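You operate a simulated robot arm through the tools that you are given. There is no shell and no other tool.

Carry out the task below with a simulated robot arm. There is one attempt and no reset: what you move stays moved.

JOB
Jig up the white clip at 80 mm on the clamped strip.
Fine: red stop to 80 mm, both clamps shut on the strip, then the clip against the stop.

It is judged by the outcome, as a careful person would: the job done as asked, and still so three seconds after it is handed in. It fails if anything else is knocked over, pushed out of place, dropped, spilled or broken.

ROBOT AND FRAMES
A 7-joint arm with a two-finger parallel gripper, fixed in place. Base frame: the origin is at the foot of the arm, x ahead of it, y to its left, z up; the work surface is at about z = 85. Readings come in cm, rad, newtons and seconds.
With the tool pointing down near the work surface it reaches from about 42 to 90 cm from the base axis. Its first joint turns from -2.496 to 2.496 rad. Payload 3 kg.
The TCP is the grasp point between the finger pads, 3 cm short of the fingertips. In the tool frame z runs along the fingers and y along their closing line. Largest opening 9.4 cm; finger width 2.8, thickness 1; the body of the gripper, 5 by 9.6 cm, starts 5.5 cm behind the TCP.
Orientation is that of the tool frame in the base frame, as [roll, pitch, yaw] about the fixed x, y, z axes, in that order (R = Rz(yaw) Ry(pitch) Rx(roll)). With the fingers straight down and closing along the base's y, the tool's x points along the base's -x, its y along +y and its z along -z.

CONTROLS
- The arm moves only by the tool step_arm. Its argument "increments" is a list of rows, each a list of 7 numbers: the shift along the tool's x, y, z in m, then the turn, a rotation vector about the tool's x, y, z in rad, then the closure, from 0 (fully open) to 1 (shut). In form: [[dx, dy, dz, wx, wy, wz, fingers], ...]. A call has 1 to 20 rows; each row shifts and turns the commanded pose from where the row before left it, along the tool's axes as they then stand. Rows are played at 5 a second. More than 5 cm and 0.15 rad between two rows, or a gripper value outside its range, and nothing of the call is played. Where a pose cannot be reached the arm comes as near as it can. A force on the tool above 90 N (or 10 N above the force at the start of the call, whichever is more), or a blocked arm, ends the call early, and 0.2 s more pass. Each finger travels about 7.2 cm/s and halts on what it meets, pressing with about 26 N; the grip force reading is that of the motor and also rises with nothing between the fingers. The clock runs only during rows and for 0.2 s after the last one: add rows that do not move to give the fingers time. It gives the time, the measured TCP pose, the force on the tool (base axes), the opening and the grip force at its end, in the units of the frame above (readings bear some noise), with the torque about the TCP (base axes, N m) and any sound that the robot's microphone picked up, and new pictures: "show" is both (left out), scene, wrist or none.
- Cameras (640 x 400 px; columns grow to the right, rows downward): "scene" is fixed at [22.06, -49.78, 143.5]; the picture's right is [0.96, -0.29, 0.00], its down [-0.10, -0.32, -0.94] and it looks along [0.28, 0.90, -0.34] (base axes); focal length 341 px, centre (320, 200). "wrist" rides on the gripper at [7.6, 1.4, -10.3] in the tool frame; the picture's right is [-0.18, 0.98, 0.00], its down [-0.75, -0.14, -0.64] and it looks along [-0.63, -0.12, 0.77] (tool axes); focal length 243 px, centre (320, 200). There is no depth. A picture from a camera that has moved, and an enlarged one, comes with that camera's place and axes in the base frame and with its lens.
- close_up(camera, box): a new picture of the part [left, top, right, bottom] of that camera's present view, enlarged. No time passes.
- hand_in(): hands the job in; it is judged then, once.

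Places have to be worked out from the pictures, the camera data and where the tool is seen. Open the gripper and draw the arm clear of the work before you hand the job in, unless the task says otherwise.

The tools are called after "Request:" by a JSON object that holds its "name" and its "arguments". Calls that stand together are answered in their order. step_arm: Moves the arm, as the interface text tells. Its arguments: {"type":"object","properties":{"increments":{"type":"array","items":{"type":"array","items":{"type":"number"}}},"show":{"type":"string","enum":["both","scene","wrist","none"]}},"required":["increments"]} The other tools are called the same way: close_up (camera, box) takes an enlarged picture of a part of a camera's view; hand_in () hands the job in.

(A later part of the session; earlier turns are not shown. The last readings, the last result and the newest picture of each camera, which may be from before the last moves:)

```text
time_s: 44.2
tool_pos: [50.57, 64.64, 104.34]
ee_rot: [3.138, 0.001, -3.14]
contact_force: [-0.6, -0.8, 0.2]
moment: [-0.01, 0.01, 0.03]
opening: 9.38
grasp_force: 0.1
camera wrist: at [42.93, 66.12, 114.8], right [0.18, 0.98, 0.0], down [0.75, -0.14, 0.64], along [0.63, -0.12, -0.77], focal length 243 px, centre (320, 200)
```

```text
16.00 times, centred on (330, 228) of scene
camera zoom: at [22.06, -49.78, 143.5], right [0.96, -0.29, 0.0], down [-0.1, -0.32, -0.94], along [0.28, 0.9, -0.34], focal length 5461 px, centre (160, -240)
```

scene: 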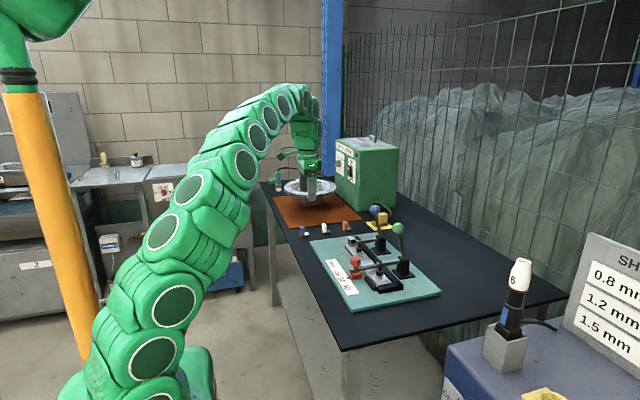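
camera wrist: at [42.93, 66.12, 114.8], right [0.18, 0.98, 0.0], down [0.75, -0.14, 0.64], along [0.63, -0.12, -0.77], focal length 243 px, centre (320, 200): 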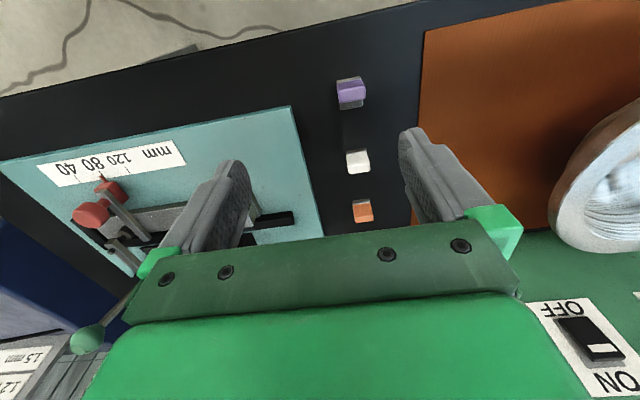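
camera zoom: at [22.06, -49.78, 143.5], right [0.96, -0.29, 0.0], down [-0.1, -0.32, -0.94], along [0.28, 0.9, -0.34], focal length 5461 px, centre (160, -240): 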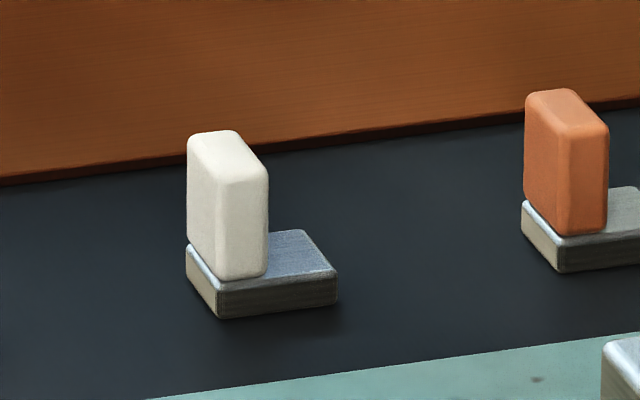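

The slab spans x≈59.25–60.5 and y≈66.7–69.3 with its top at z≈88.9. The base spans x 59.3–62.3. At about 90.6 cm from the axis it needs some tilt, so I tilt outward 0.3 rad about tool y (the pads stay flat on the slab's y faces) and hover above it.

Request:
{"name": "step_arm", "arguments": {"increments": [[0, 0, 0, 0.003, -0.1, 0, 0.2], [0, 0, 0, 0, -0.1, 0, 0.3], [0, 0, 0, 0, -0.1, 0, 0.4], [-0.0168, 0.0084, 0.0243, 0, 0, 0, 0.4], [-0.0168, 0.0084, 0.0243, 0, 0, 0, 0.4], [-0.0168, 0.0084, 0.0243, 0, 0, 0, 0.4], [-0.0168, 0.0084, 0.0243, 0, 0, 0, 0.4], [0, 0, 0, 0, 0, 0, 0.4]]}}

Request:
{"name": "close_up", "arguments": {"camera": "wrist", "box": [260, 60, 400, 220]}}

Request:
{"name": "close_up", "arguments": {"camera": "scene", "box": [295, 180, 365, 250]}}

```text
time_s: 46.0
tool_pos: [60.08, 68.41, 97.07]
ee_rot: [3.14, 0.301, 3.141]
contact_force: [0.4, -0.5, -0.1]
moment: [0.01, -0.01, -0.01]
opening: 5.66
grasp_force: 0.1
camera wrist: at [49.81, 69.78, 104.75], right [0.18, 0.98, 0.05], down [0.53, -0.14, 0.84], along [0.83, -0.12, -0.54], focal length 243 px, centre (320, 200)
```

scene: 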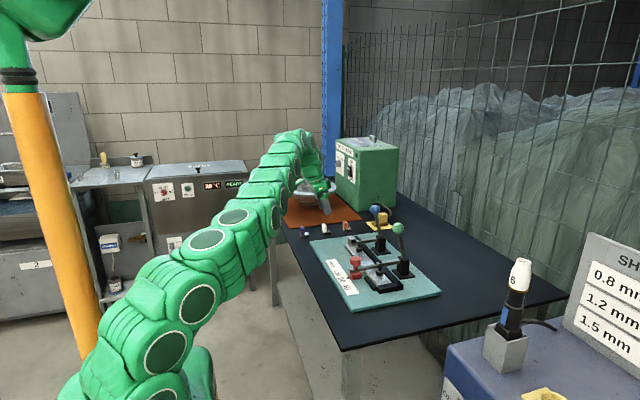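
wrist: 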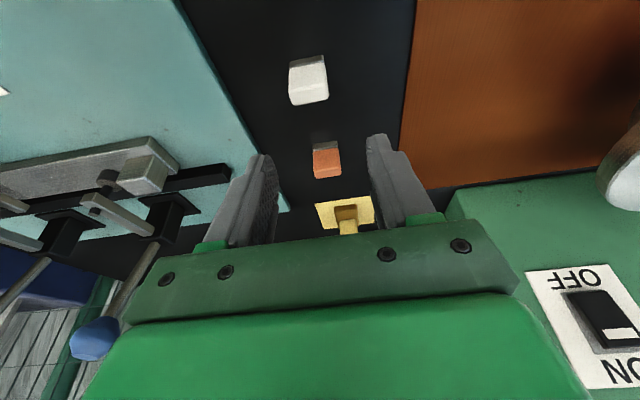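

```text
2.50 times, centred on (330, 140) of wrist
camera zoom: at [49.81, 69.78, 104.75], right [0.18, 0.98, 0.05], down [0.53, -0.14, 0.84], along [0.83, -0.12, -0.54], focal length 606 px, centre (295, 350)
```

zoom: 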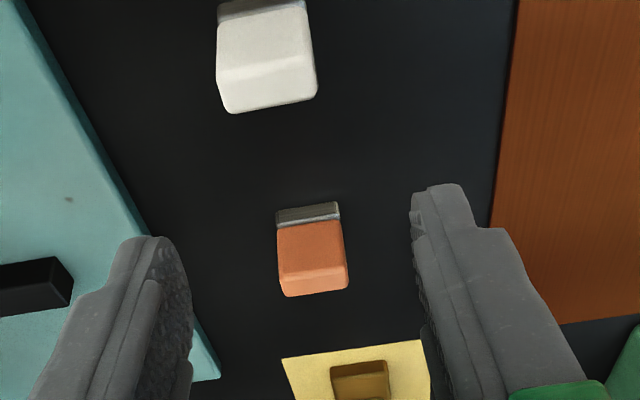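

```text
5.71 times, centred on (330, 215) of scene
camera zoom: at [22.06, -49.78, 143.5], right [0.96, -0.29, 0.0], down [-0.1, -0.32, -0.94], along [0.28, 0.9, -0.34], focal length 1950 px, centre (263, 114)
```

zoom: 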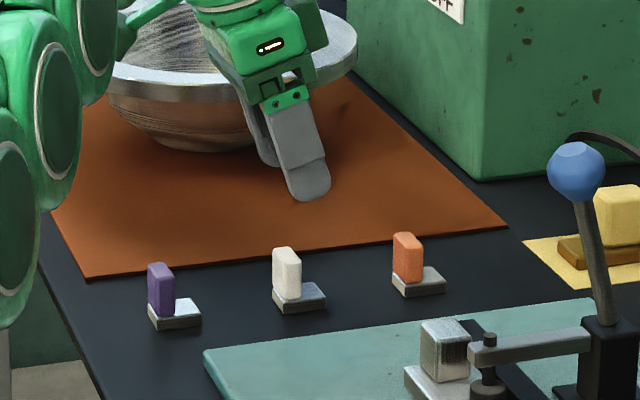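

From here the slab is at x 59.5–60.6, y 66.8–69.4, centred near (60.0, 68.05). The TCP is 0.33 cm too far in +y, so I correct that while going down to TCP z≈90.5. There the fingertips stay well above the plate.

Request:
{"name": "step_arm", "arguments": {"increments": [[0.0067, -0.0011, 0.021, 0, 0, 0, 0.4], [0.0067, -0.0011, 0.021, 0, 0, 0, 0.4], [0.0067, -0.0011, 0.021, 0, 0, 0, 0.4], [0, 0, 0, 0, 0, 0, 0.4]]}}

Request:
{"name": "close_up", "arguments": {"camera": "wrist", "box": [220, 100, 420, 250]}}

Request:
{"name": "close_up", "arguments": {"camera": "scene", "box": [300, 195, 360, 245]}}

```text
time_s: 47.0
tool_pos: [60.09, 68.09, 90.42]
ee_rot: [-3.14, 0.302, -3.141]
contact_force: [0.7, -0.1, 0.2]
moment: [0.0, -0.01, -0.02]
opening: 5.63
grasp_force: 0.0
camera wrist: at [49.77, 69.52, 98.07], right [0.18, 0.98, 0.05], down [0.53, -0.14, 0.84], along [0.83, -0.12, -0.54], focal length 243 px, centre (320, 200)
```

scene: 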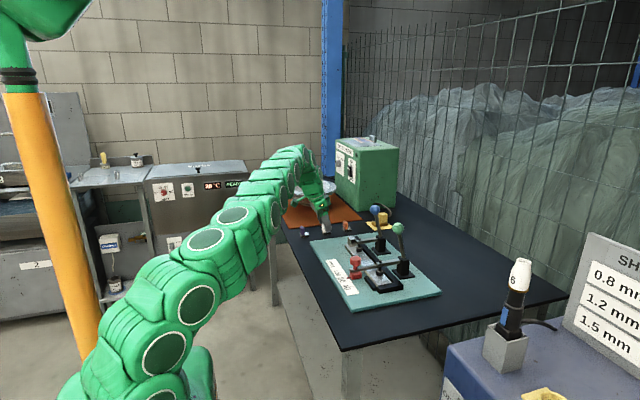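
wrist: 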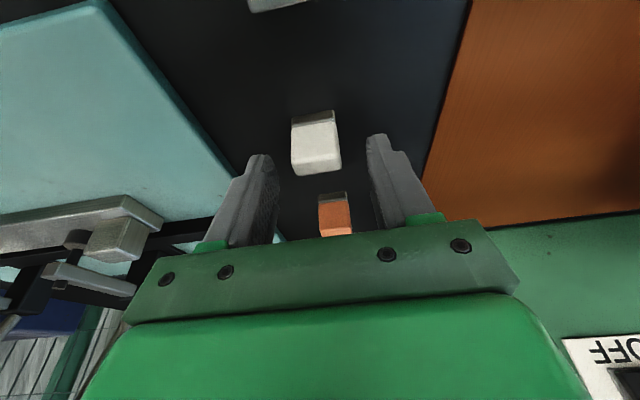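

```text
2.67 times, centred on (320, 175) of wrist
camera zoom: at [49.77, 69.52, 98.07], right [0.18, 0.98, 0.05], down [0.53, -0.14, 0.84], along [0.83, -0.12, -0.54], focal length 647 px, centre (320, 267)
```

zoom: 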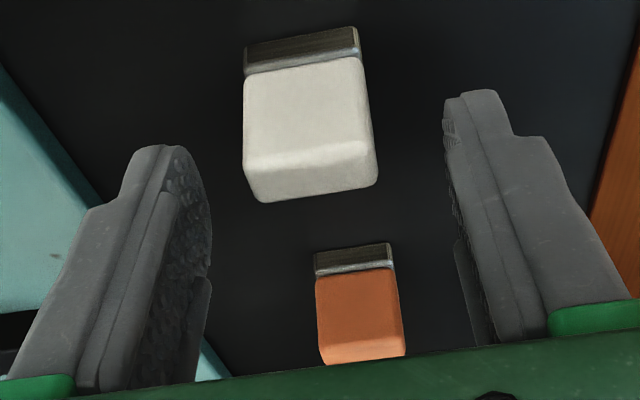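

```text
8.00 times, centred on (330, 220) of scene
camera zoom: at [22.06, -49.78, 143.5], right [0.96, -0.29, 0.0], down [-0.1, -0.32, -0.94], along [0.28, 0.9, -0.34], focal length 2730 px, centre (240, 40)
```

zoom: 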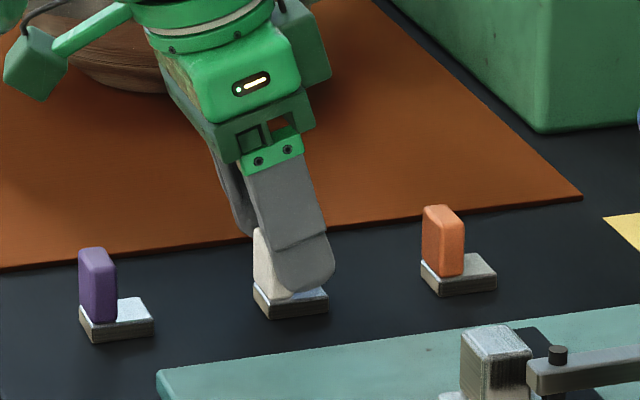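

The slab is centred between the fingers in y but sits toward the −x edge of the pads. I shift 0.6 cm in −x and lower a touch for a fuller grip, then close gently.

Request:
{"name": "step_arm", "arguments": {"increments": [[0.0034, 0, 0.0008, 0, 0, 0, 0.4], [0.0034, 0, 0.0008, 0, 0, 0, 0.4], [0, 0, 0, 0, 0, 0, 0.55], [0, 0, 0, 0, 0, 0, 0.65], [0, 0, 0, 0, 0, 0, 0.75], [0, 0, 0, 0, 0, 0, 0.8], [0, 0, 0, 0, 0, 0, 0.8]]}}

Request:
{"name": "close_up", "arguments": {"camera": "wrist", "box": [220, 100, 420, 250]}}

Request:
{"name": "close_up", "arguments": {"camera": "scene", "box": [300, 195, 360, 245]}}

```text
time_s: 48.6
tool_pos: [59.52, 68.01, 90.05]
ee_rot: [-3.141, 0.301, 3.14]
contact_force: [0.1, -0.1, 0.0]
moment: [0.04, 0.02, -0.02]
opening: 2.7
grasp_force: 26.1
camera wrist: at [49.19, 69.45, 97.71], right [0.18, 0.98, 0.05], down [0.53, -0.14, 0.84], along [0.83, -0.12, -0.55], focal length 243 px, centre (320, 200)
```

scene: 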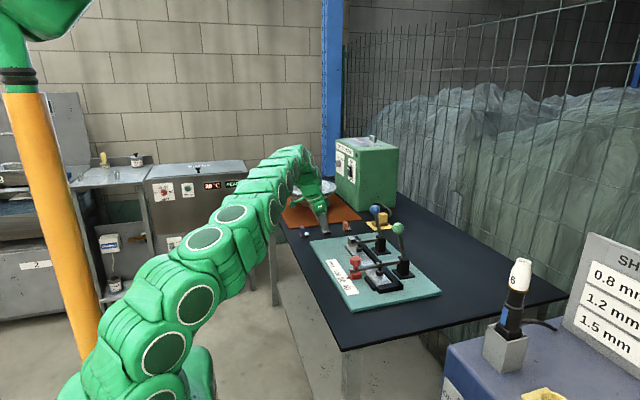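
wrist: 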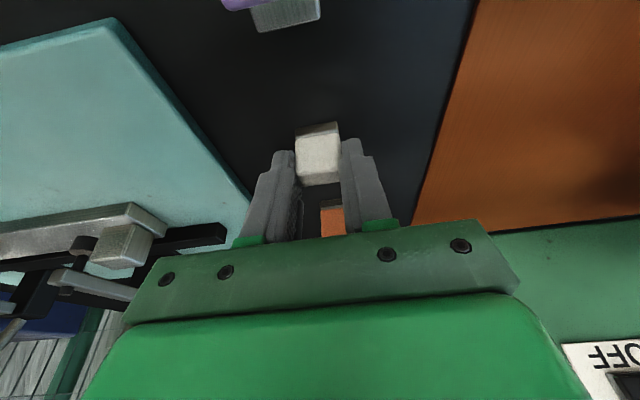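

```text
2.67 times, centred on (320, 175) of wrist
camera zoom: at [49.19, 69.45, 97.71], right [0.18, 0.98, 0.05], down [0.53, -0.14, 0.84], along [0.83, -0.12, -0.55], focal length 647 px, centre (320, 267)
```

zoom: 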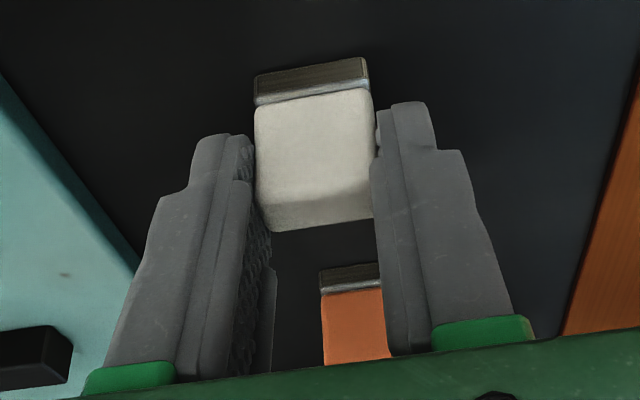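

```text
8.00 times, centred on (330, 220) of scene
camera zoom: at [22.06, -49.78, 143.5], right [0.96, -0.29, 0.0], down [-0.1, -0.32, -0.94], along [0.28, 0.9, -0.34], focal length 2730 px, centre (240, 40)
```

zoom: 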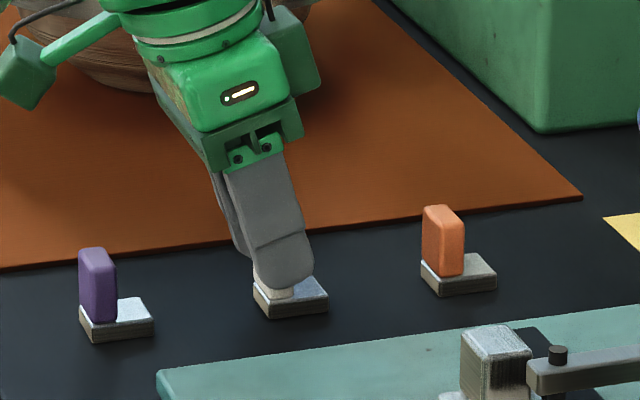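

The slab is gripped (opening 2.70 cm, 26 N). I lift straight up a few centimetres and check that the clip comes along level.

Request:
{"name": "step_arm", "arguments": {"increments": [[-0.003, 0, -0.0095, 0, 0, 0, 0.8], [-0.006, 0, -0.019, 0, 0, 0, 0.8], [-0.0074, 0, -0.0239, 0, 0, 0, 0.8], [0, 0, 0, 0, 0, 0, 0.8]]}}

Request:
{"name": "close_up", "arguments": {"camera": "scene", "box": [300, 190, 360, 240]}}

Request:
{"name": "close_up", "arguments": {"camera": "wrist", "box": [260, 100, 380, 200]}}

```text
time_s: 49.6
tool_pos: [59.56, 68.1, 95.51]
ee_rot: [-3.142, 0.302, -3.142]
contact_force: [0.1, 0.1, 0.1]
moment: [-0.01, 0.04, 0.0]
opening: 1.9
grasp_force: 0.1
camera wrist: at [49.2, 69.53, 103.2], right [0.18, 0.98, 0.05], down [0.53, -0.14, 0.84], along [0.83, -0.12, -0.55], focal length 243 px, centre (320, 200)
```

scene: 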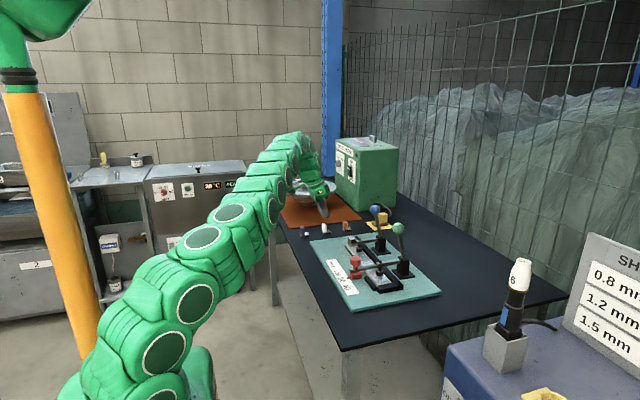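
wrist: 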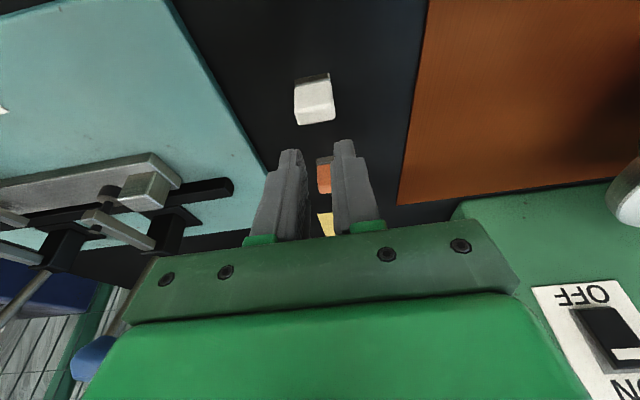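

```text
8.00 times, centred on (330, 215) of scene
camera zoom: at [22.06, -49.78, 143.5], right [0.96, -0.29, 0.0], down [-0.1, -0.32, -0.94], along [0.28, 0.9, -0.34], focal length 2730 px, centre (240, 80)
```

zoom: 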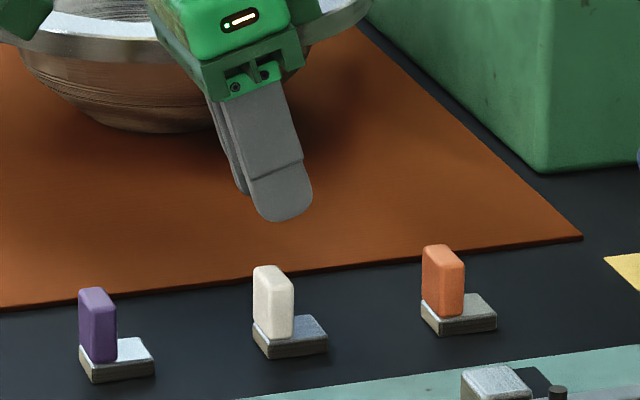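

```text
4.00 times, centred on (320, 150) of wrist
camera zoom: at [49.2, 69.53, 103.2], right [0.18, 0.98, 0.05], down [0.53, -0.14, 0.84], along [0.83, -0.12, -0.55], focal length 970 px, centre (320, 400)
```

zoom: 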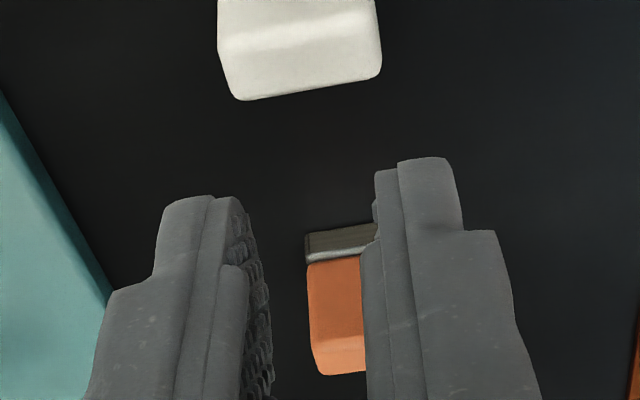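

The clip slipped out because the grip was too shallow, just the fingertips on the slab's rounded top. It stands where it was, unmoved (slab y 66.8–69.35, x centre about 60.05). I open and go down deeper, TCP z≈88.9, so the pads cover the upper half of the slab.

Request:
{"name": "step_arm", "arguments": {"increments": [[0, 0, 0, 0, 0, 0, 0.4], [0, 0, 0, 0, 0, 0, 0.4], [0.0052, 0, 0.0217, 0, 0, 0, 0.4], [0.0065, 0, 0.0212, 0, 0, 0, 0.4], [0.0059, 0, 0.019, 0, 0, 0, 0.4], [0, 0, 0, 0, 0, 0, 0.4]]}}

Request:
{"name": "close_up", "arguments": {"camera": "scene", "box": [300, 195, 360, 245]}}

Request:
{"name": "close_up", "arguments": {"camera": "wrist", "box": [220, 100, 420, 250]}}

```text
time_s: 51.0
tool_pos: [59.53, 67.87, 89.15]
ee_rot: [-3.139, 0.299, -3.141]
contact_force: [-0.6, -0.1, 0.4]
moment: [0.02, 0.01, 0.01]
opening: 5.63
grasp_force: 0.0
camera wrist: at [49.35, 69.36, 96.84], right [0.18, 0.98, 0.05], down [0.53, -0.14, 0.84], along [0.83, -0.12, -0.55], focal length 243 px, centre (320, 200)
```

scene: 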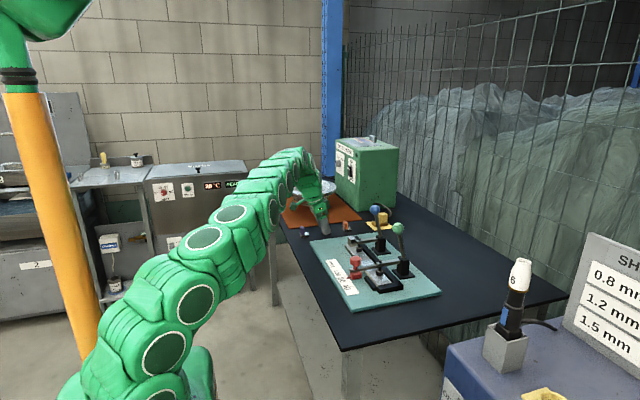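
wrist: 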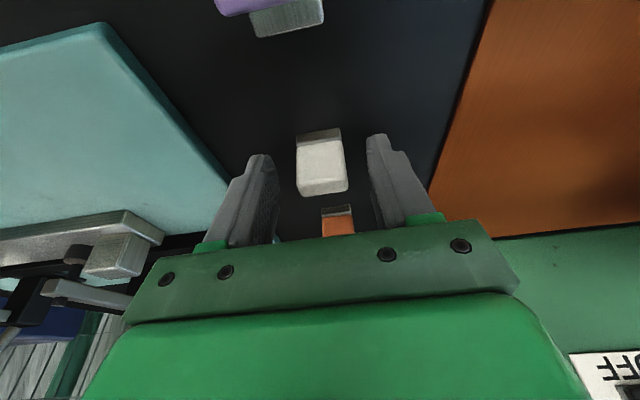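

```text
8.00 times, centred on (330, 220) of scene
camera zoom: at [22.06, -49.78, 143.5], right [0.96, -0.29, 0.0], down [-0.1, -0.32, -0.94], along [0.28, 0.9, -0.34], focal length 2730 px, centre (240, 40)
```

zoom: 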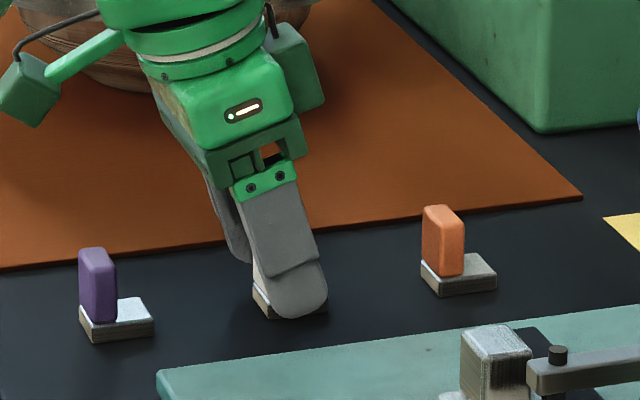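

```text
2.67 times, centred on (320, 175) of wrist
camera zoom: at [49.35, 69.36, 96.84], right [0.18, 0.98, 0.05], down [0.53, -0.14, 0.84], along [0.83, -0.12, -0.55], focal length 647 px, centre (320, 267)
```

zoom: 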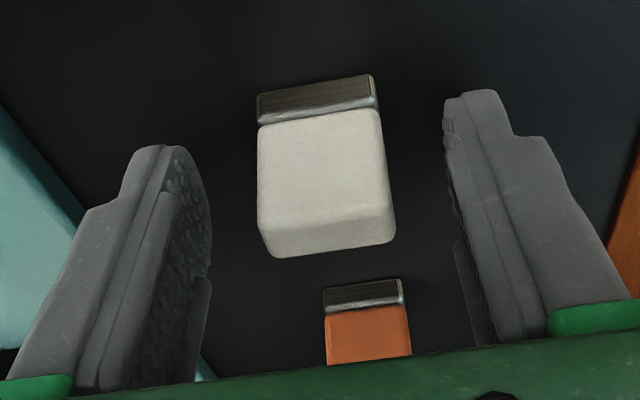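

The slab now fills the pad area better (its centre is 0.1 cm to +y of the TCP). I nudge +y 1 mm, lower 3 mm more, and close fully with time to build grip.

Request:
{"name": "step_arm", "arguments": {"increments": [[0.0009, 0.001, 0.0029, 0, 0, 0, 0.4], [0, 0, 0, 0, 0, 0, 0.6], [0, 0, 0, 0, 0, 0, 0.75], [0, 0, 0, 0, 0, 0, 0.9], [0, 0, 0, 0, 0, 0, 1.0], [0, 0, 0, 0, 0, 0, 1.0], [0, 0, 0, 0, 0, 0, 1.0]], "show": "wrist"}}

Request:
{"name": "close_up", "arguments": {"camera": "wrist", "box": [220, 100, 420, 250]}}

Request:
{"name": "close_up", "arguments": {"camera": "scene", "box": [300, 195, 360, 245]}}

```text
time_s: 52.6
tool_pos: [59.79, 68.03, 88.87]
ee_rot: [3.141, 0.3, 3.141]
contact_force: [-0.6, 0.0, -0.3]
moment: [-0.02, -0.02, 0.03]
opening: 3.11
grasp_force: 26.0
camera wrist: at [49.3, 69.45, 96.59], right [0.18, 0.98, 0.05], down [0.53, -0.14, 0.84], along [0.83, -0.12, -0.55], focal length 243 px, centre (320, 200)
```

wrist: 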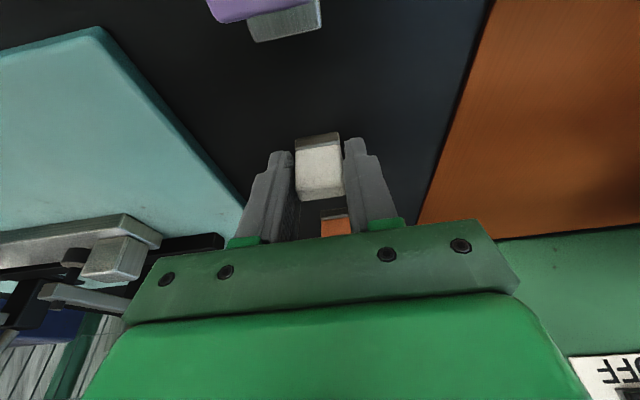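

```text
2.67 times, centred on (320, 175) of wrist
camera zoom: at [49.3, 69.45, 96.59], right [0.18, 0.98, 0.05], down [0.53, -0.14, 0.84], along [0.83, -0.12, -0.55], focal length 647 px, centre (320, 267)
```

zoom: 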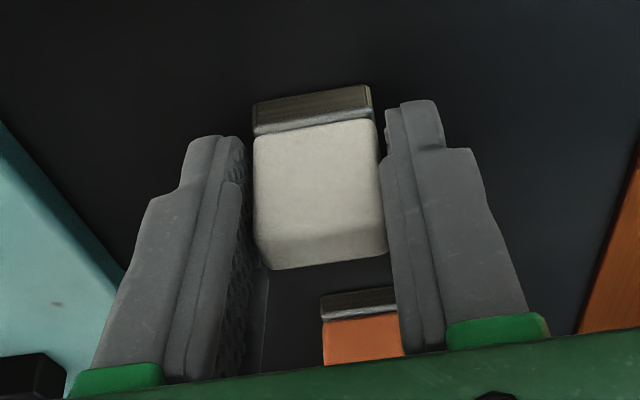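

```text
8.00 times, centred on (330, 220) of scene
camera zoom: at [22.06, -49.78, 143.5], right [0.96, -0.29, 0.0], down [-0.1, -0.32, -0.94], along [0.28, 0.9, -0.34], focal length 2730 px, centre (240, 40)
```

zoom: 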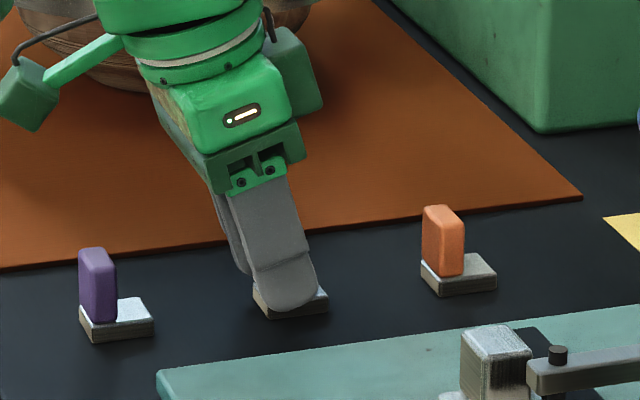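

The fingers now meet something firm at 3.11 cm opening, with the slab deeper between the pads. I lift only half a centimetre and check whether the clip comes along.

Request:
{"name": "step_arm", "arguments": {"increments": [[0, 0, 0, 0, 0, 0, 1.0], [-0.0009, 0, -0.0029, 0, 0, 0, 1.0], [-0.0009, 0, -0.0029, 0, 0, 0, 1.0], [0, 0, 0, 0, 0, 0, 1.0]], "show": "wrist"}}

Request:
{"name": "close_up", "arguments": {"camera": "wrist", "box": [220, 100, 420, 250]}}

Request:
{"name": "close_up", "arguments": {"camera": "scene", "box": [310, 205, 350, 240]}}

```text
time_s: 53.6
tool_pos: [59.55, 68.08, 89.51]
ee_rot: [-3.141, 0.303, -3.141]
contact_force: [-0.5, 0.0, -1.1]
moment: [0.03, -0.03, -0.03]
opening: 2.75
grasp_force: 26.2
camera wrist: at [49.35, 69.49, 97.14], right [0.18, 0.98, 0.05], down [0.53, -0.14, 0.84], along [0.83, -0.12, -0.55], focal length 243 px, centre (320, 200)
```

wrist: 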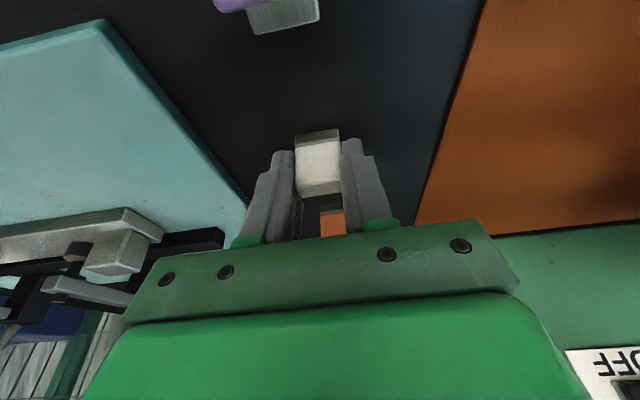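

```text
2.67 times, centred on (320, 175) of wrist
camera zoom: at [49.35, 69.49, 97.14], right [0.18, 0.98, 0.05], down [0.53, -0.14, 0.84], along [0.83, -0.12, -0.55], focal length 647 px, centre (320, 267)
```

zoom: 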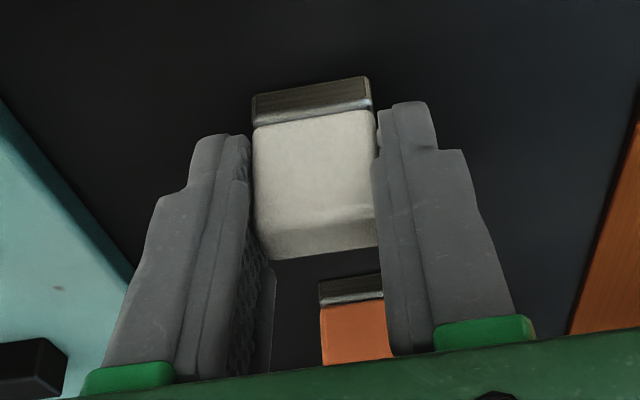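

```text
11.43 times, centred on (330, 222) of scene
camera zoom: at [22.06, -49.78, 143.5], right [0.96, -0.29, 0.0], down [-0.1, -0.32, -0.94], along [0.28, 0.9, -0.34], focal length 3901 px, centre (206, -57)
```

zoom: 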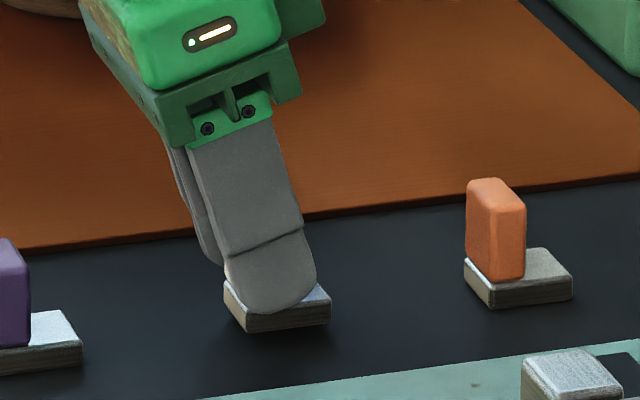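

The first squeeze was on the plate's edge (3.11 cm). After lifting 6 mm the fingers slid onto the slab alone (2.75 cm). I lift another half centimetre to see whether this grip carries the clip.

Request:
{"name": "step_arm", "arguments": {"increments": [[-0.0006, 0, -0.0019, 0, 0, 0, 1.0], [-0.0006, 0, -0.0019, 0, 0, 0, 1.0], [-0.0006, 0, -0.0019, 0, 0, 0, 1.0], [0, 0, 0, 0, 0, 0, 1.0]], "show": "wrist"}}

Request:
{"name": "close_up", "arguments": {"camera": "wrist", "box": [220, 100, 420, 250]}}

Request:
{"name": "close_up", "arguments": {"camera": "scene", "box": [310, 205, 350, 240]}}

```text
time_s: 54.6
tool_pos: [59.66, 68.16, 90.02]
ee_rot: [3.142, 0.303, 3.141]
contact_force: [0.7, -0.2, -0.7]
moment: [-0.02, 0.02, 0.01]
opening: 2.75
grasp_force: 25.9
camera wrist: at [49.35, 69.49, 97.72], right [0.18, 0.98, 0.05], down [0.53, -0.14, 0.84], along [0.83, -0.12, -0.54], focal length 243 px, centre (320, 200)
```

wrist: 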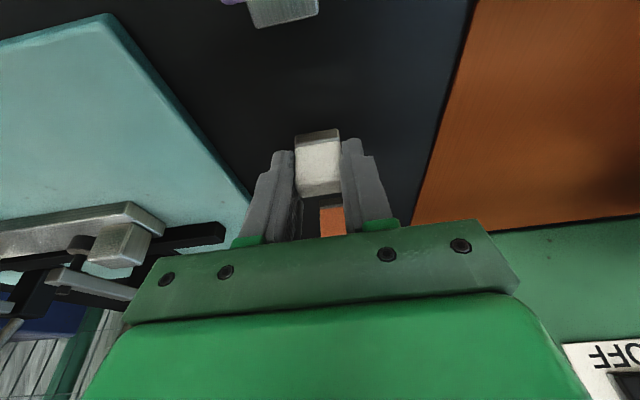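

```text
2.67 times, centred on (320, 175) of wrist
camera zoom: at [49.35, 69.49, 97.72], right [0.18, 0.98, 0.05], down [0.53, -0.14, 0.84], along [0.83, -0.12, -0.54], focal length 647 px, centre (320, 267)
```

zoom: 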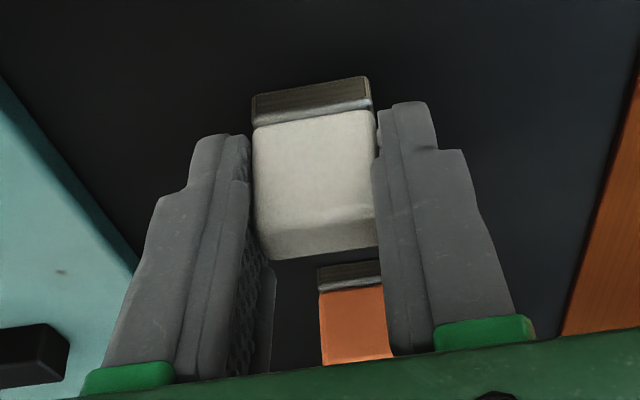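

```text
11.43 times, centred on (330, 222) of scene
camera zoom: at [22.06, -49.78, 143.5], right [0.96, -0.29, 0.0], down [-0.1, -0.32, -0.94], along [0.28, 0.9, -0.34], focal length 3901 px, centre (206, -57)
```

zoom: 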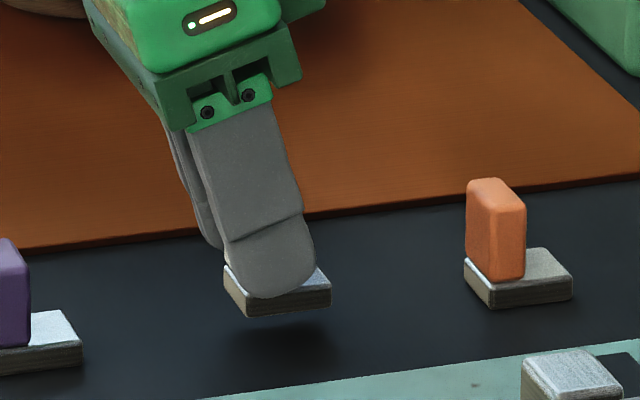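

The clip is off the table now, with a separate shadow below it. It keeps its place in the fingers (2.75 cm) and hangs level. I lift it further at a gentle pace to a safe travelling height.

Request:
{"name": "step_arm", "arguments": {"increments": [[-0.003, 0, -0.0095, 0, 0, 0, 1.0], [-0.0059, 0, -0.0191, 0, 0, 0, 1.0], [-0.0059, 0, -0.0191, 0, 0, 0, 1.0], [-0.0059, 0, -0.0191, 0, 0, 0, 1.0], [-0.0059, 0, -0.0191, 0, 0, 0, 1.0], [-0.0059, 0, -0.0191, 0, 0, 0, 1.0], [-0.0059, 0, -0.0191, 0, 0, 0, 1.0], [-0.003, 0, -0.0095, 0, 0, 0, 1.0], [0, 0, 0, 0, 0, 0, 1.0]]}}

Request:
{"name": "close_up", "arguments": {"camera": "wrist", "box": [220, 100, 420, 250]}}

```text
time_s: 56.6
tool_pos: [59.53, 68.17, 103.89]
ee_rot: [3.141, 0.302, -3.141]
contact_force: [0.6, -0.5, -0.7]
moment: [0.0, -0.02, -0.02]
opening: 2.79
grasp_force: 26.1
camera wrist: at [49.23, 69.61, 111.64], right [0.18, 0.98, 0.05], down [0.53, -0.14, 0.84], along [0.83, -0.12, -0.54], focal length 243 px, centre (320, 200)
```

scene: 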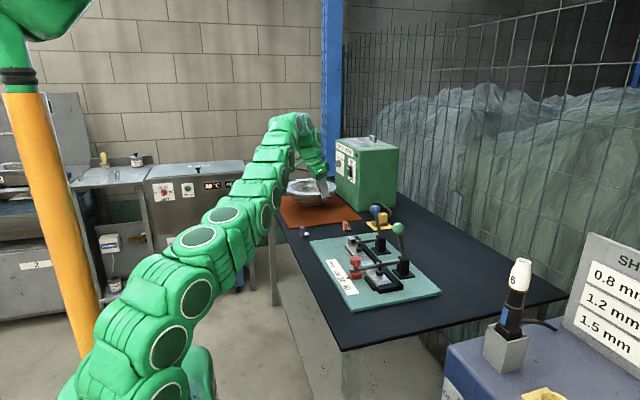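
wrist: 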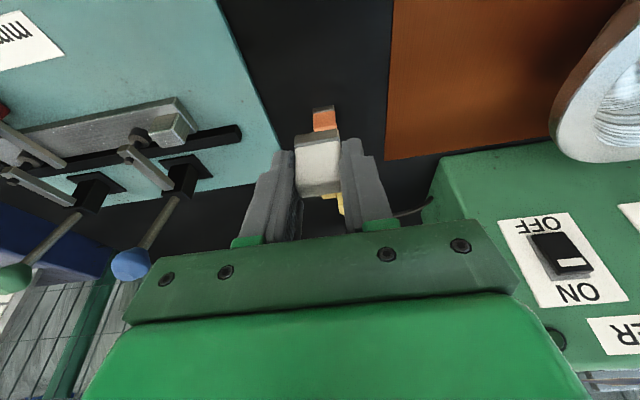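

```text
2.67 times, centred on (320, 175) of wrist
camera zoom: at [49.23, 69.61, 111.64], right [0.18, 0.98, 0.05], down [0.53, -0.14, 0.84], along [0.83, -0.12, -0.54], focal length 647 px, centre (320, 267)
```

zoom: 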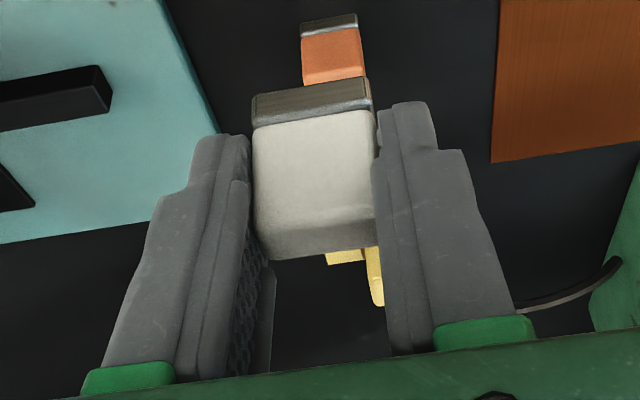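

The clip is held firmly and level, with its bottom about 4.25 cm below the TCP and the plate centre about 1.3 cm to +x of it. I carry it at this height over to (63.7, 38.5), well clear of the shut clamps, on the +y side of the stop.

Request:
{"name": "step_arm", "arguments": {"increments": [[-0.0018, -0.0135, 0.0006, 0, 0, 0, 1.0], [-0.0036, -0.027, 0.0011, 0, 0, 0, 1.0], [-0.0036, -0.027, 0.0011, 0, 0, 0, 1.0], [-0.0036, -0.027, 0.0011, 0, 0, 0, 1.0], [-0.0036, -0.027, 0.0011, 0, 0, 0, 1.0], [-0.0036, -0.027, 0.0011, 0, 0, 0, 1.0], [-0.0036, -0.027, 0.0011, 0, 0, 0, 1.0], [-0.0036, -0.027, 0.0011, 0, 0, 0, 1.0], [-0.0036, -0.027, 0.0011, 0, 0, 0, 1.0], [-0.0036, -0.027, 0.0011, 0, 0, 0, 1.0], [-0.0036, -0.027, 0.0011, 0, 0, 0, 1.0], [-0.0018, -0.0135, 0.0006, 0, 0, 0, 1.0], [0, 0, 0, 0, 0, 0, 1.0]]}}

Request:
{"name": "close_up", "arguments": {"camera": "wrist", "box": [180, 40, 440, 240]}}

Request:
{"name": "close_up", "arguments": {"camera": "scene", "box": [335, 195, 425, 295]}}

```text
time_s: 59.4
tool_pos: [63.58, 38.34, 104.2]
ee_rot: [3.142, 0.3, -3.14]
contact_force: [-0.2, 0.1, 0.4]
moment: [0.0, 0.01, 0.01]
opening: 2.75
grasp_force: 26.3
camera wrist: at [53.44, 39.72, 111.8], right [0.18, 0.98, 0.05], down [0.53, -0.14, 0.84], along [0.83, -0.12, -0.55], focal length 243 px, centre (320, 200)
```

scene: 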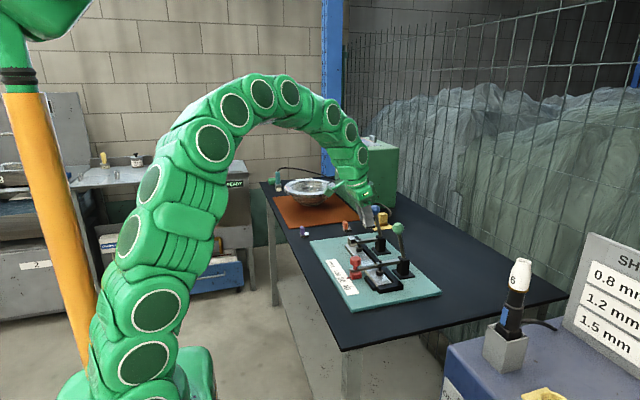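
wrist: 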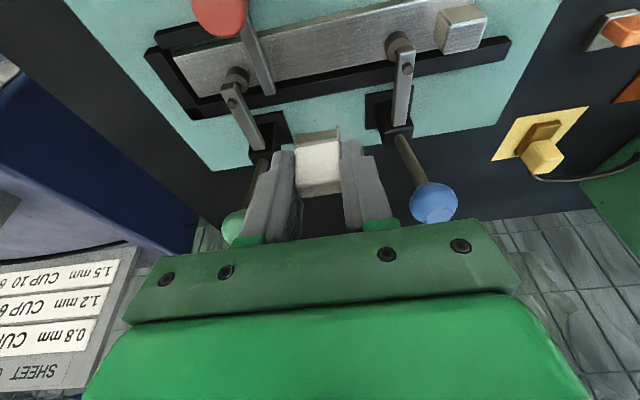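

```text
2.00 times, centred on (310, 140) of wrist
camera zoom: at [53.44, 39.72, 111.8], right [0.18, 0.98, 0.05], down [0.53, -0.14, 0.84], along [0.83, -0.12, -0.55], focal length 485 px, centre (340, 320)
```

zoom: 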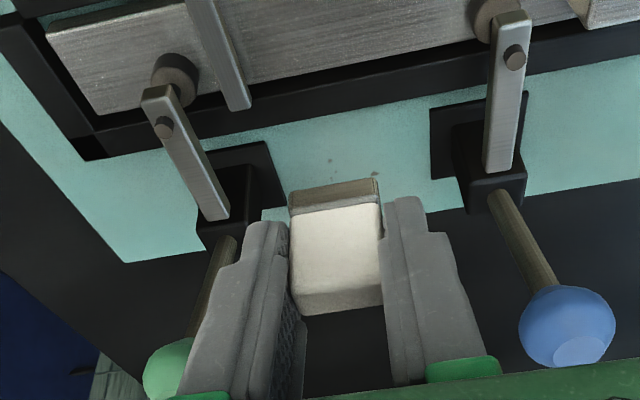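

```text
4.00 times, centred on (380, 245) of scene
camera zoom: at [22.06, -49.78, 143.5], right [0.96, -0.29, 0.0], down [-0.1, -0.32, -0.94], along [0.28, 0.9, -0.34], focal length 1365 px, centre (80, 20)
```

zoom: 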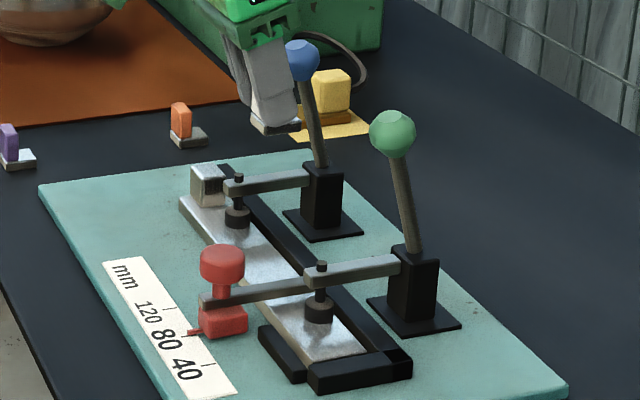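

The strip here spans x≈62.7–67.1, and the clip's plate should land centred at x≈64.95, y≈38.3, with about 3 cm to the stop bar. I lower it straight down to just above the strip.

Request:
{"name": "step_arm", "arguments": {"increments": [[0.0036, 0, 0.0115, 0, 0, 0, 1.0], [0.0071, 0, 0.0229, 0, 0, 0, 1.0], [0.0071, 0, 0.0229, 0, 0, 0, 1.0], [0.0071, 0, 0.0229, 0, 0, 0, 1.0], [0.0071, 0, 0.0229, 0, 0, 0, 1.0], [0.0027, 0, 0.0086, 0, 0, 0, 1.0], [0, 0, 0, 0, 0, 0, 1.0]]}}

Request:
{"name": "close_up", "arguments": {"camera": "wrist", "box": [180, 60, 440, 260]}}

Request:
{"name": "close_up", "arguments": {"camera": "scene", "box": [340, 220, 410, 290]}}

```text
time_s: 61.0
tool_pos: [63.76, 38.42, 92.36]
ee_rot: [-3.14, 0.303, -3.141]
contact_force: [0.8, 0.2, -0.5]
moment: [-0.01, -0.01, 0.04]
opening: 2.76
grasp_force: 26.1
camera wrist: at [53.44, 39.9, 99.96], right [0.18, 0.98, 0.05], down [0.53, -0.14, 0.84], along [0.83, -0.12, -0.54], focal length 243 px, centre (320, 200)
```

scene: 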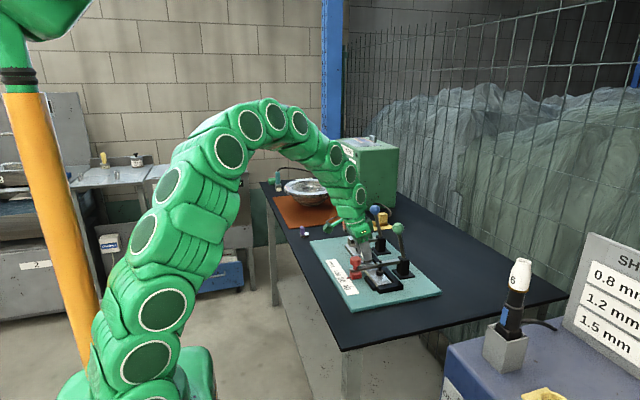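
wrist: 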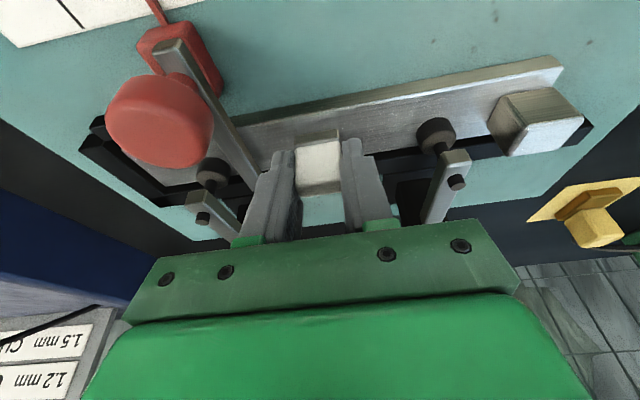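

```text
2.00 times, centred on (310, 160) of wrist
camera zoom: at [53.44, 39.9, 99.96], right [0.18, 0.98, 0.05], down [0.53, -0.14, 0.84], along [0.83, -0.12, -0.54], focal length 485 px, centre (340, 280)
```

zoom: 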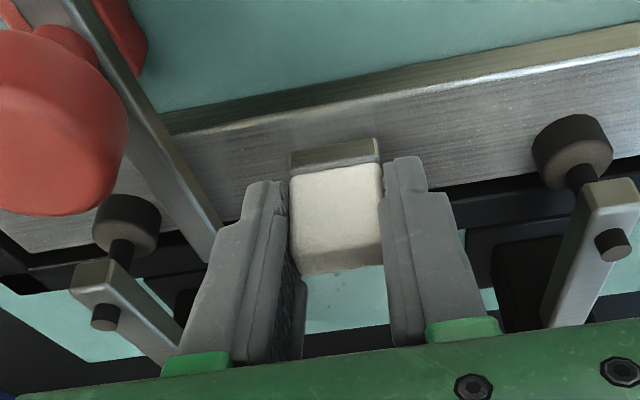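

```text
5.71 times, centred on (375, 255) of scene
camera zoom: at [22.06, -49.78, 143.5], right [0.96, -0.29, 0.0], down [-0.1, -0.32, -0.94], along [0.28, 0.9, -0.34], focal length 1950 px, centre (6, -114)
```

zoom: 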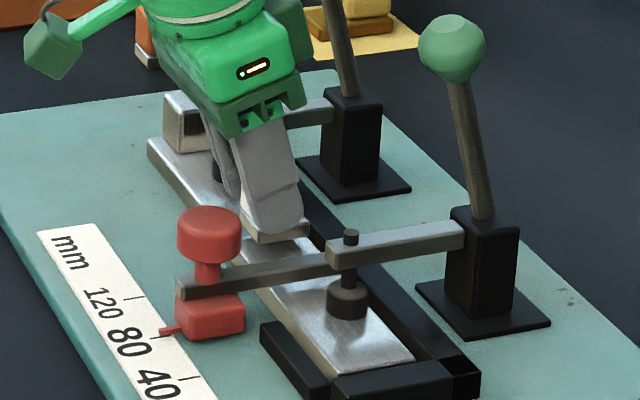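

The clip hovers about 0.9 cm over the strip with its plate inside the strip's width. I lower half a centimetre with a 1 mm shift to −x and read the force.

Request:
{"name": "step_arm", "arguments": {"increments": [[0.0015, 0, 0.0019, 0, 0, 0, 1.0], [0.0009, 0, 0.0019, 0, 0, 0, 1.0], [0.0003, 0, 0.001, 0, 0, 0, 1.0], [0, 0, 0, 0, 0, 0, 1.0]], "show": "wrist"}}

Request:
{"name": "close_up", "arguments": {"camera": "scene", "box": [350, 230, 400, 280]}}

```text
time_s: 62.0
tool_pos: [63.63, 38.31, 91.83]
ee_rot: [3.142, 0.301, 3.141]
contact_force: [0.2, -0.3, -0.9]
moment: [0.04, 0.0, -0.01]
opening: 2.76
grasp_force: 25.9
camera wrist: at [53.3, 39.85, 99.46], right [0.18, 0.98, 0.05], down [0.53, -0.14, 0.84], along [0.83, -0.12, -0.55], focal length 243 px, centre (320, 200)
```

wrist: 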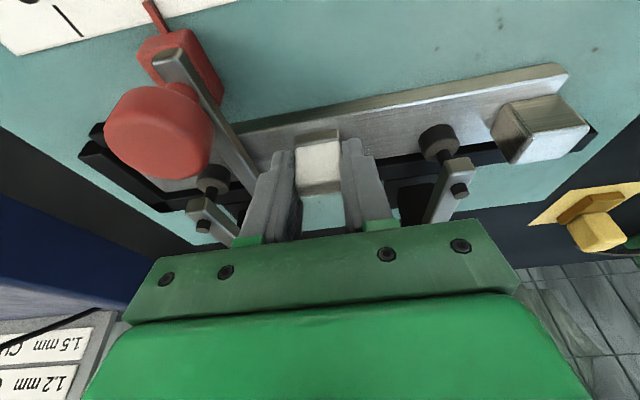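

```text
8.00 times, centred on (375, 255) of scene
camera zoom: at [22.06, -49.78, 143.5], right [0.96, -0.29, 0.0], down [-0.1, -0.32, -0.94], along [0.28, 0.9, -0.34], focal length 2730 px, centre (-120, -240)
```

zoom: 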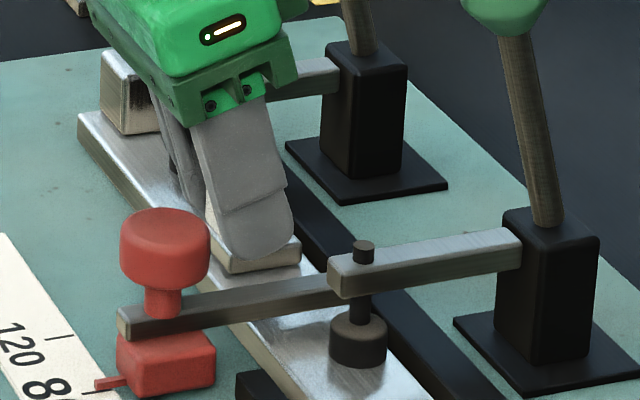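

No contact yet. I lower by 1 mm steps and watch the vertical force.

Request:
{"name": "step_arm", "arguments": {"increments": [[0.0003, 0, 0.00095, 0, 0, 0, 1.0], [0.0003, 0, 0.00095, 0, 0, 0, 1.0], [0, 0, 0, 0, 0, 0, 1.0]], "show": "none"}}

Request:
{"name": "close_up", "arguments": {"camera": "scene", "box": [360, 240, 390, 270]}}

```text
time_s: 62.8
tool_pos: [63.63, 38.45, 91.68]
ee_rot: [-3.141, 0.301, 3.141]
contact_force: [-1.7, -1.5, 10.2]
moment: [-0.06, -0.15, -0.01]
opening: 2.77
grasp_force: 25.9
```

```text
13.33 times, centred on (375, 255) of scene
camera zoom: at [22.06, -49.78, 143.5], right [0.96, -0.29, 0.0], down [-0.1, -0.32, -0.94], along [0.28, 0.9, -0.34], focal length 4551 px, centre (-413, -533)
```

zoom: 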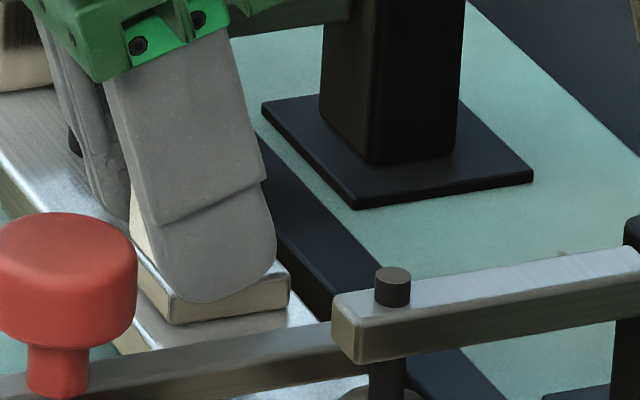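

The clip touched down at TCP z≈91.65 (10 N upward). I open the fingers moderately, keeping clear of the stop bar, and look.

Request:
{"name": "step_arm", "arguments": {"increments": [[0, 0, 0, 0, 0, 0, 0.72], [0, 0, 0, 0, 0, 0, 0.65], [0, 0, 0, 0, 0, 0, 0.55], [0, 0, 0, 0, 0, 0, 0.5], [0, 0, 0, 0, 0, 0, 0.5]]}}

Request:
{"name": "close_up", "arguments": {"camera": "wrist", "box": [200, 60, 460, 260]}}

Request:
{"name": "close_up", "arguments": {"camera": "scene", "box": [350, 230, 400, 280]}}

```text
time_s: 64.0
tool_pos: [63.7, 38.32, 91.7]
ee_rot: [-3.142, 0.301, 3.141]
contact_force: [0.3, 0.7, 0.2]
moment: [-0.01, -0.01, 0.02]
opening: 4.7
grasp_force: 0.1
camera wrist: at [53.3, 39.86, 99.33], right [0.18, 0.98, 0.05], down [0.53, -0.14, 0.84], along [0.83, -0.12, -0.55], focal length 243 px, centre (320, 200)
```

scene: 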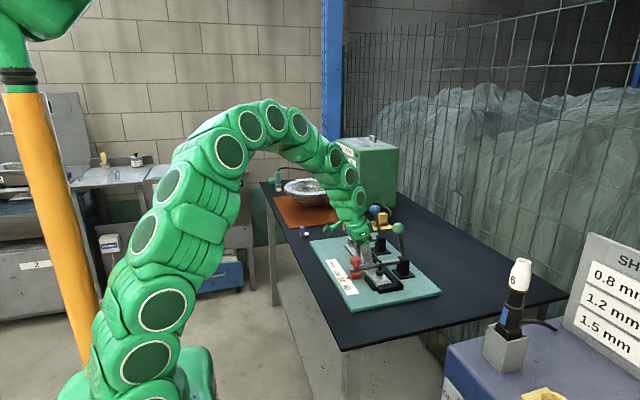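
wrist: 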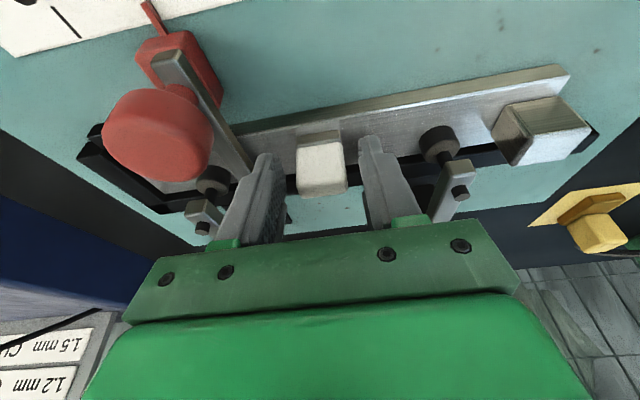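

```text
2.00 times, centred on (330, 160) of wrist
camera zoom: at [53.3, 39.86, 99.33], right [0.18, 0.98, 0.05], down [0.53, -0.14, 0.84], along [0.83, -0.12, -0.55], focal length 485 px, centre (300, 280)
```

zoom: 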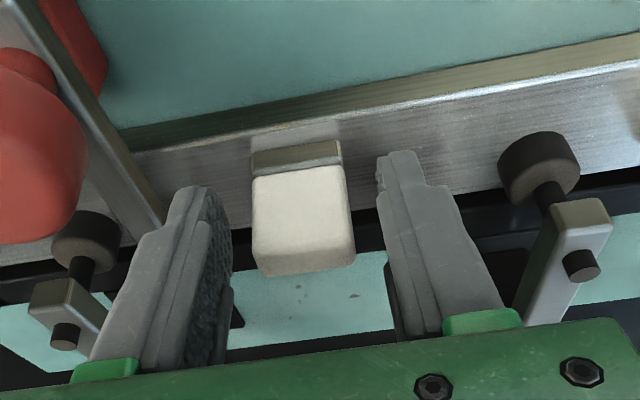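

```text
8.00 times, centred on (375, 255) of scene
camera zoom: at [22.06, -49.78, 143.5], right [0.96, -0.29, 0.0], down [-0.1, -0.32, -0.94], along [0.28, 0.9, -0.34], focal length 2730 px, centre (-120, -240)
```

zoom: 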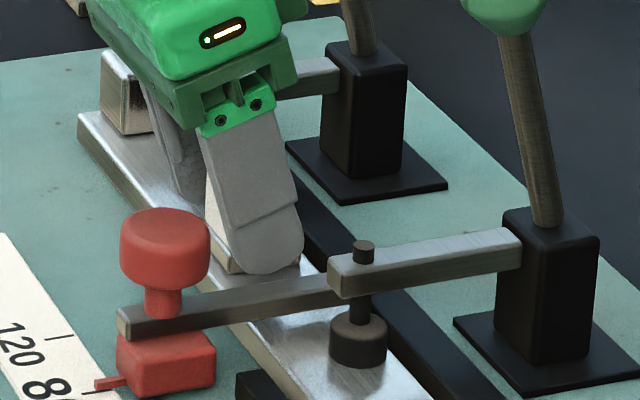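

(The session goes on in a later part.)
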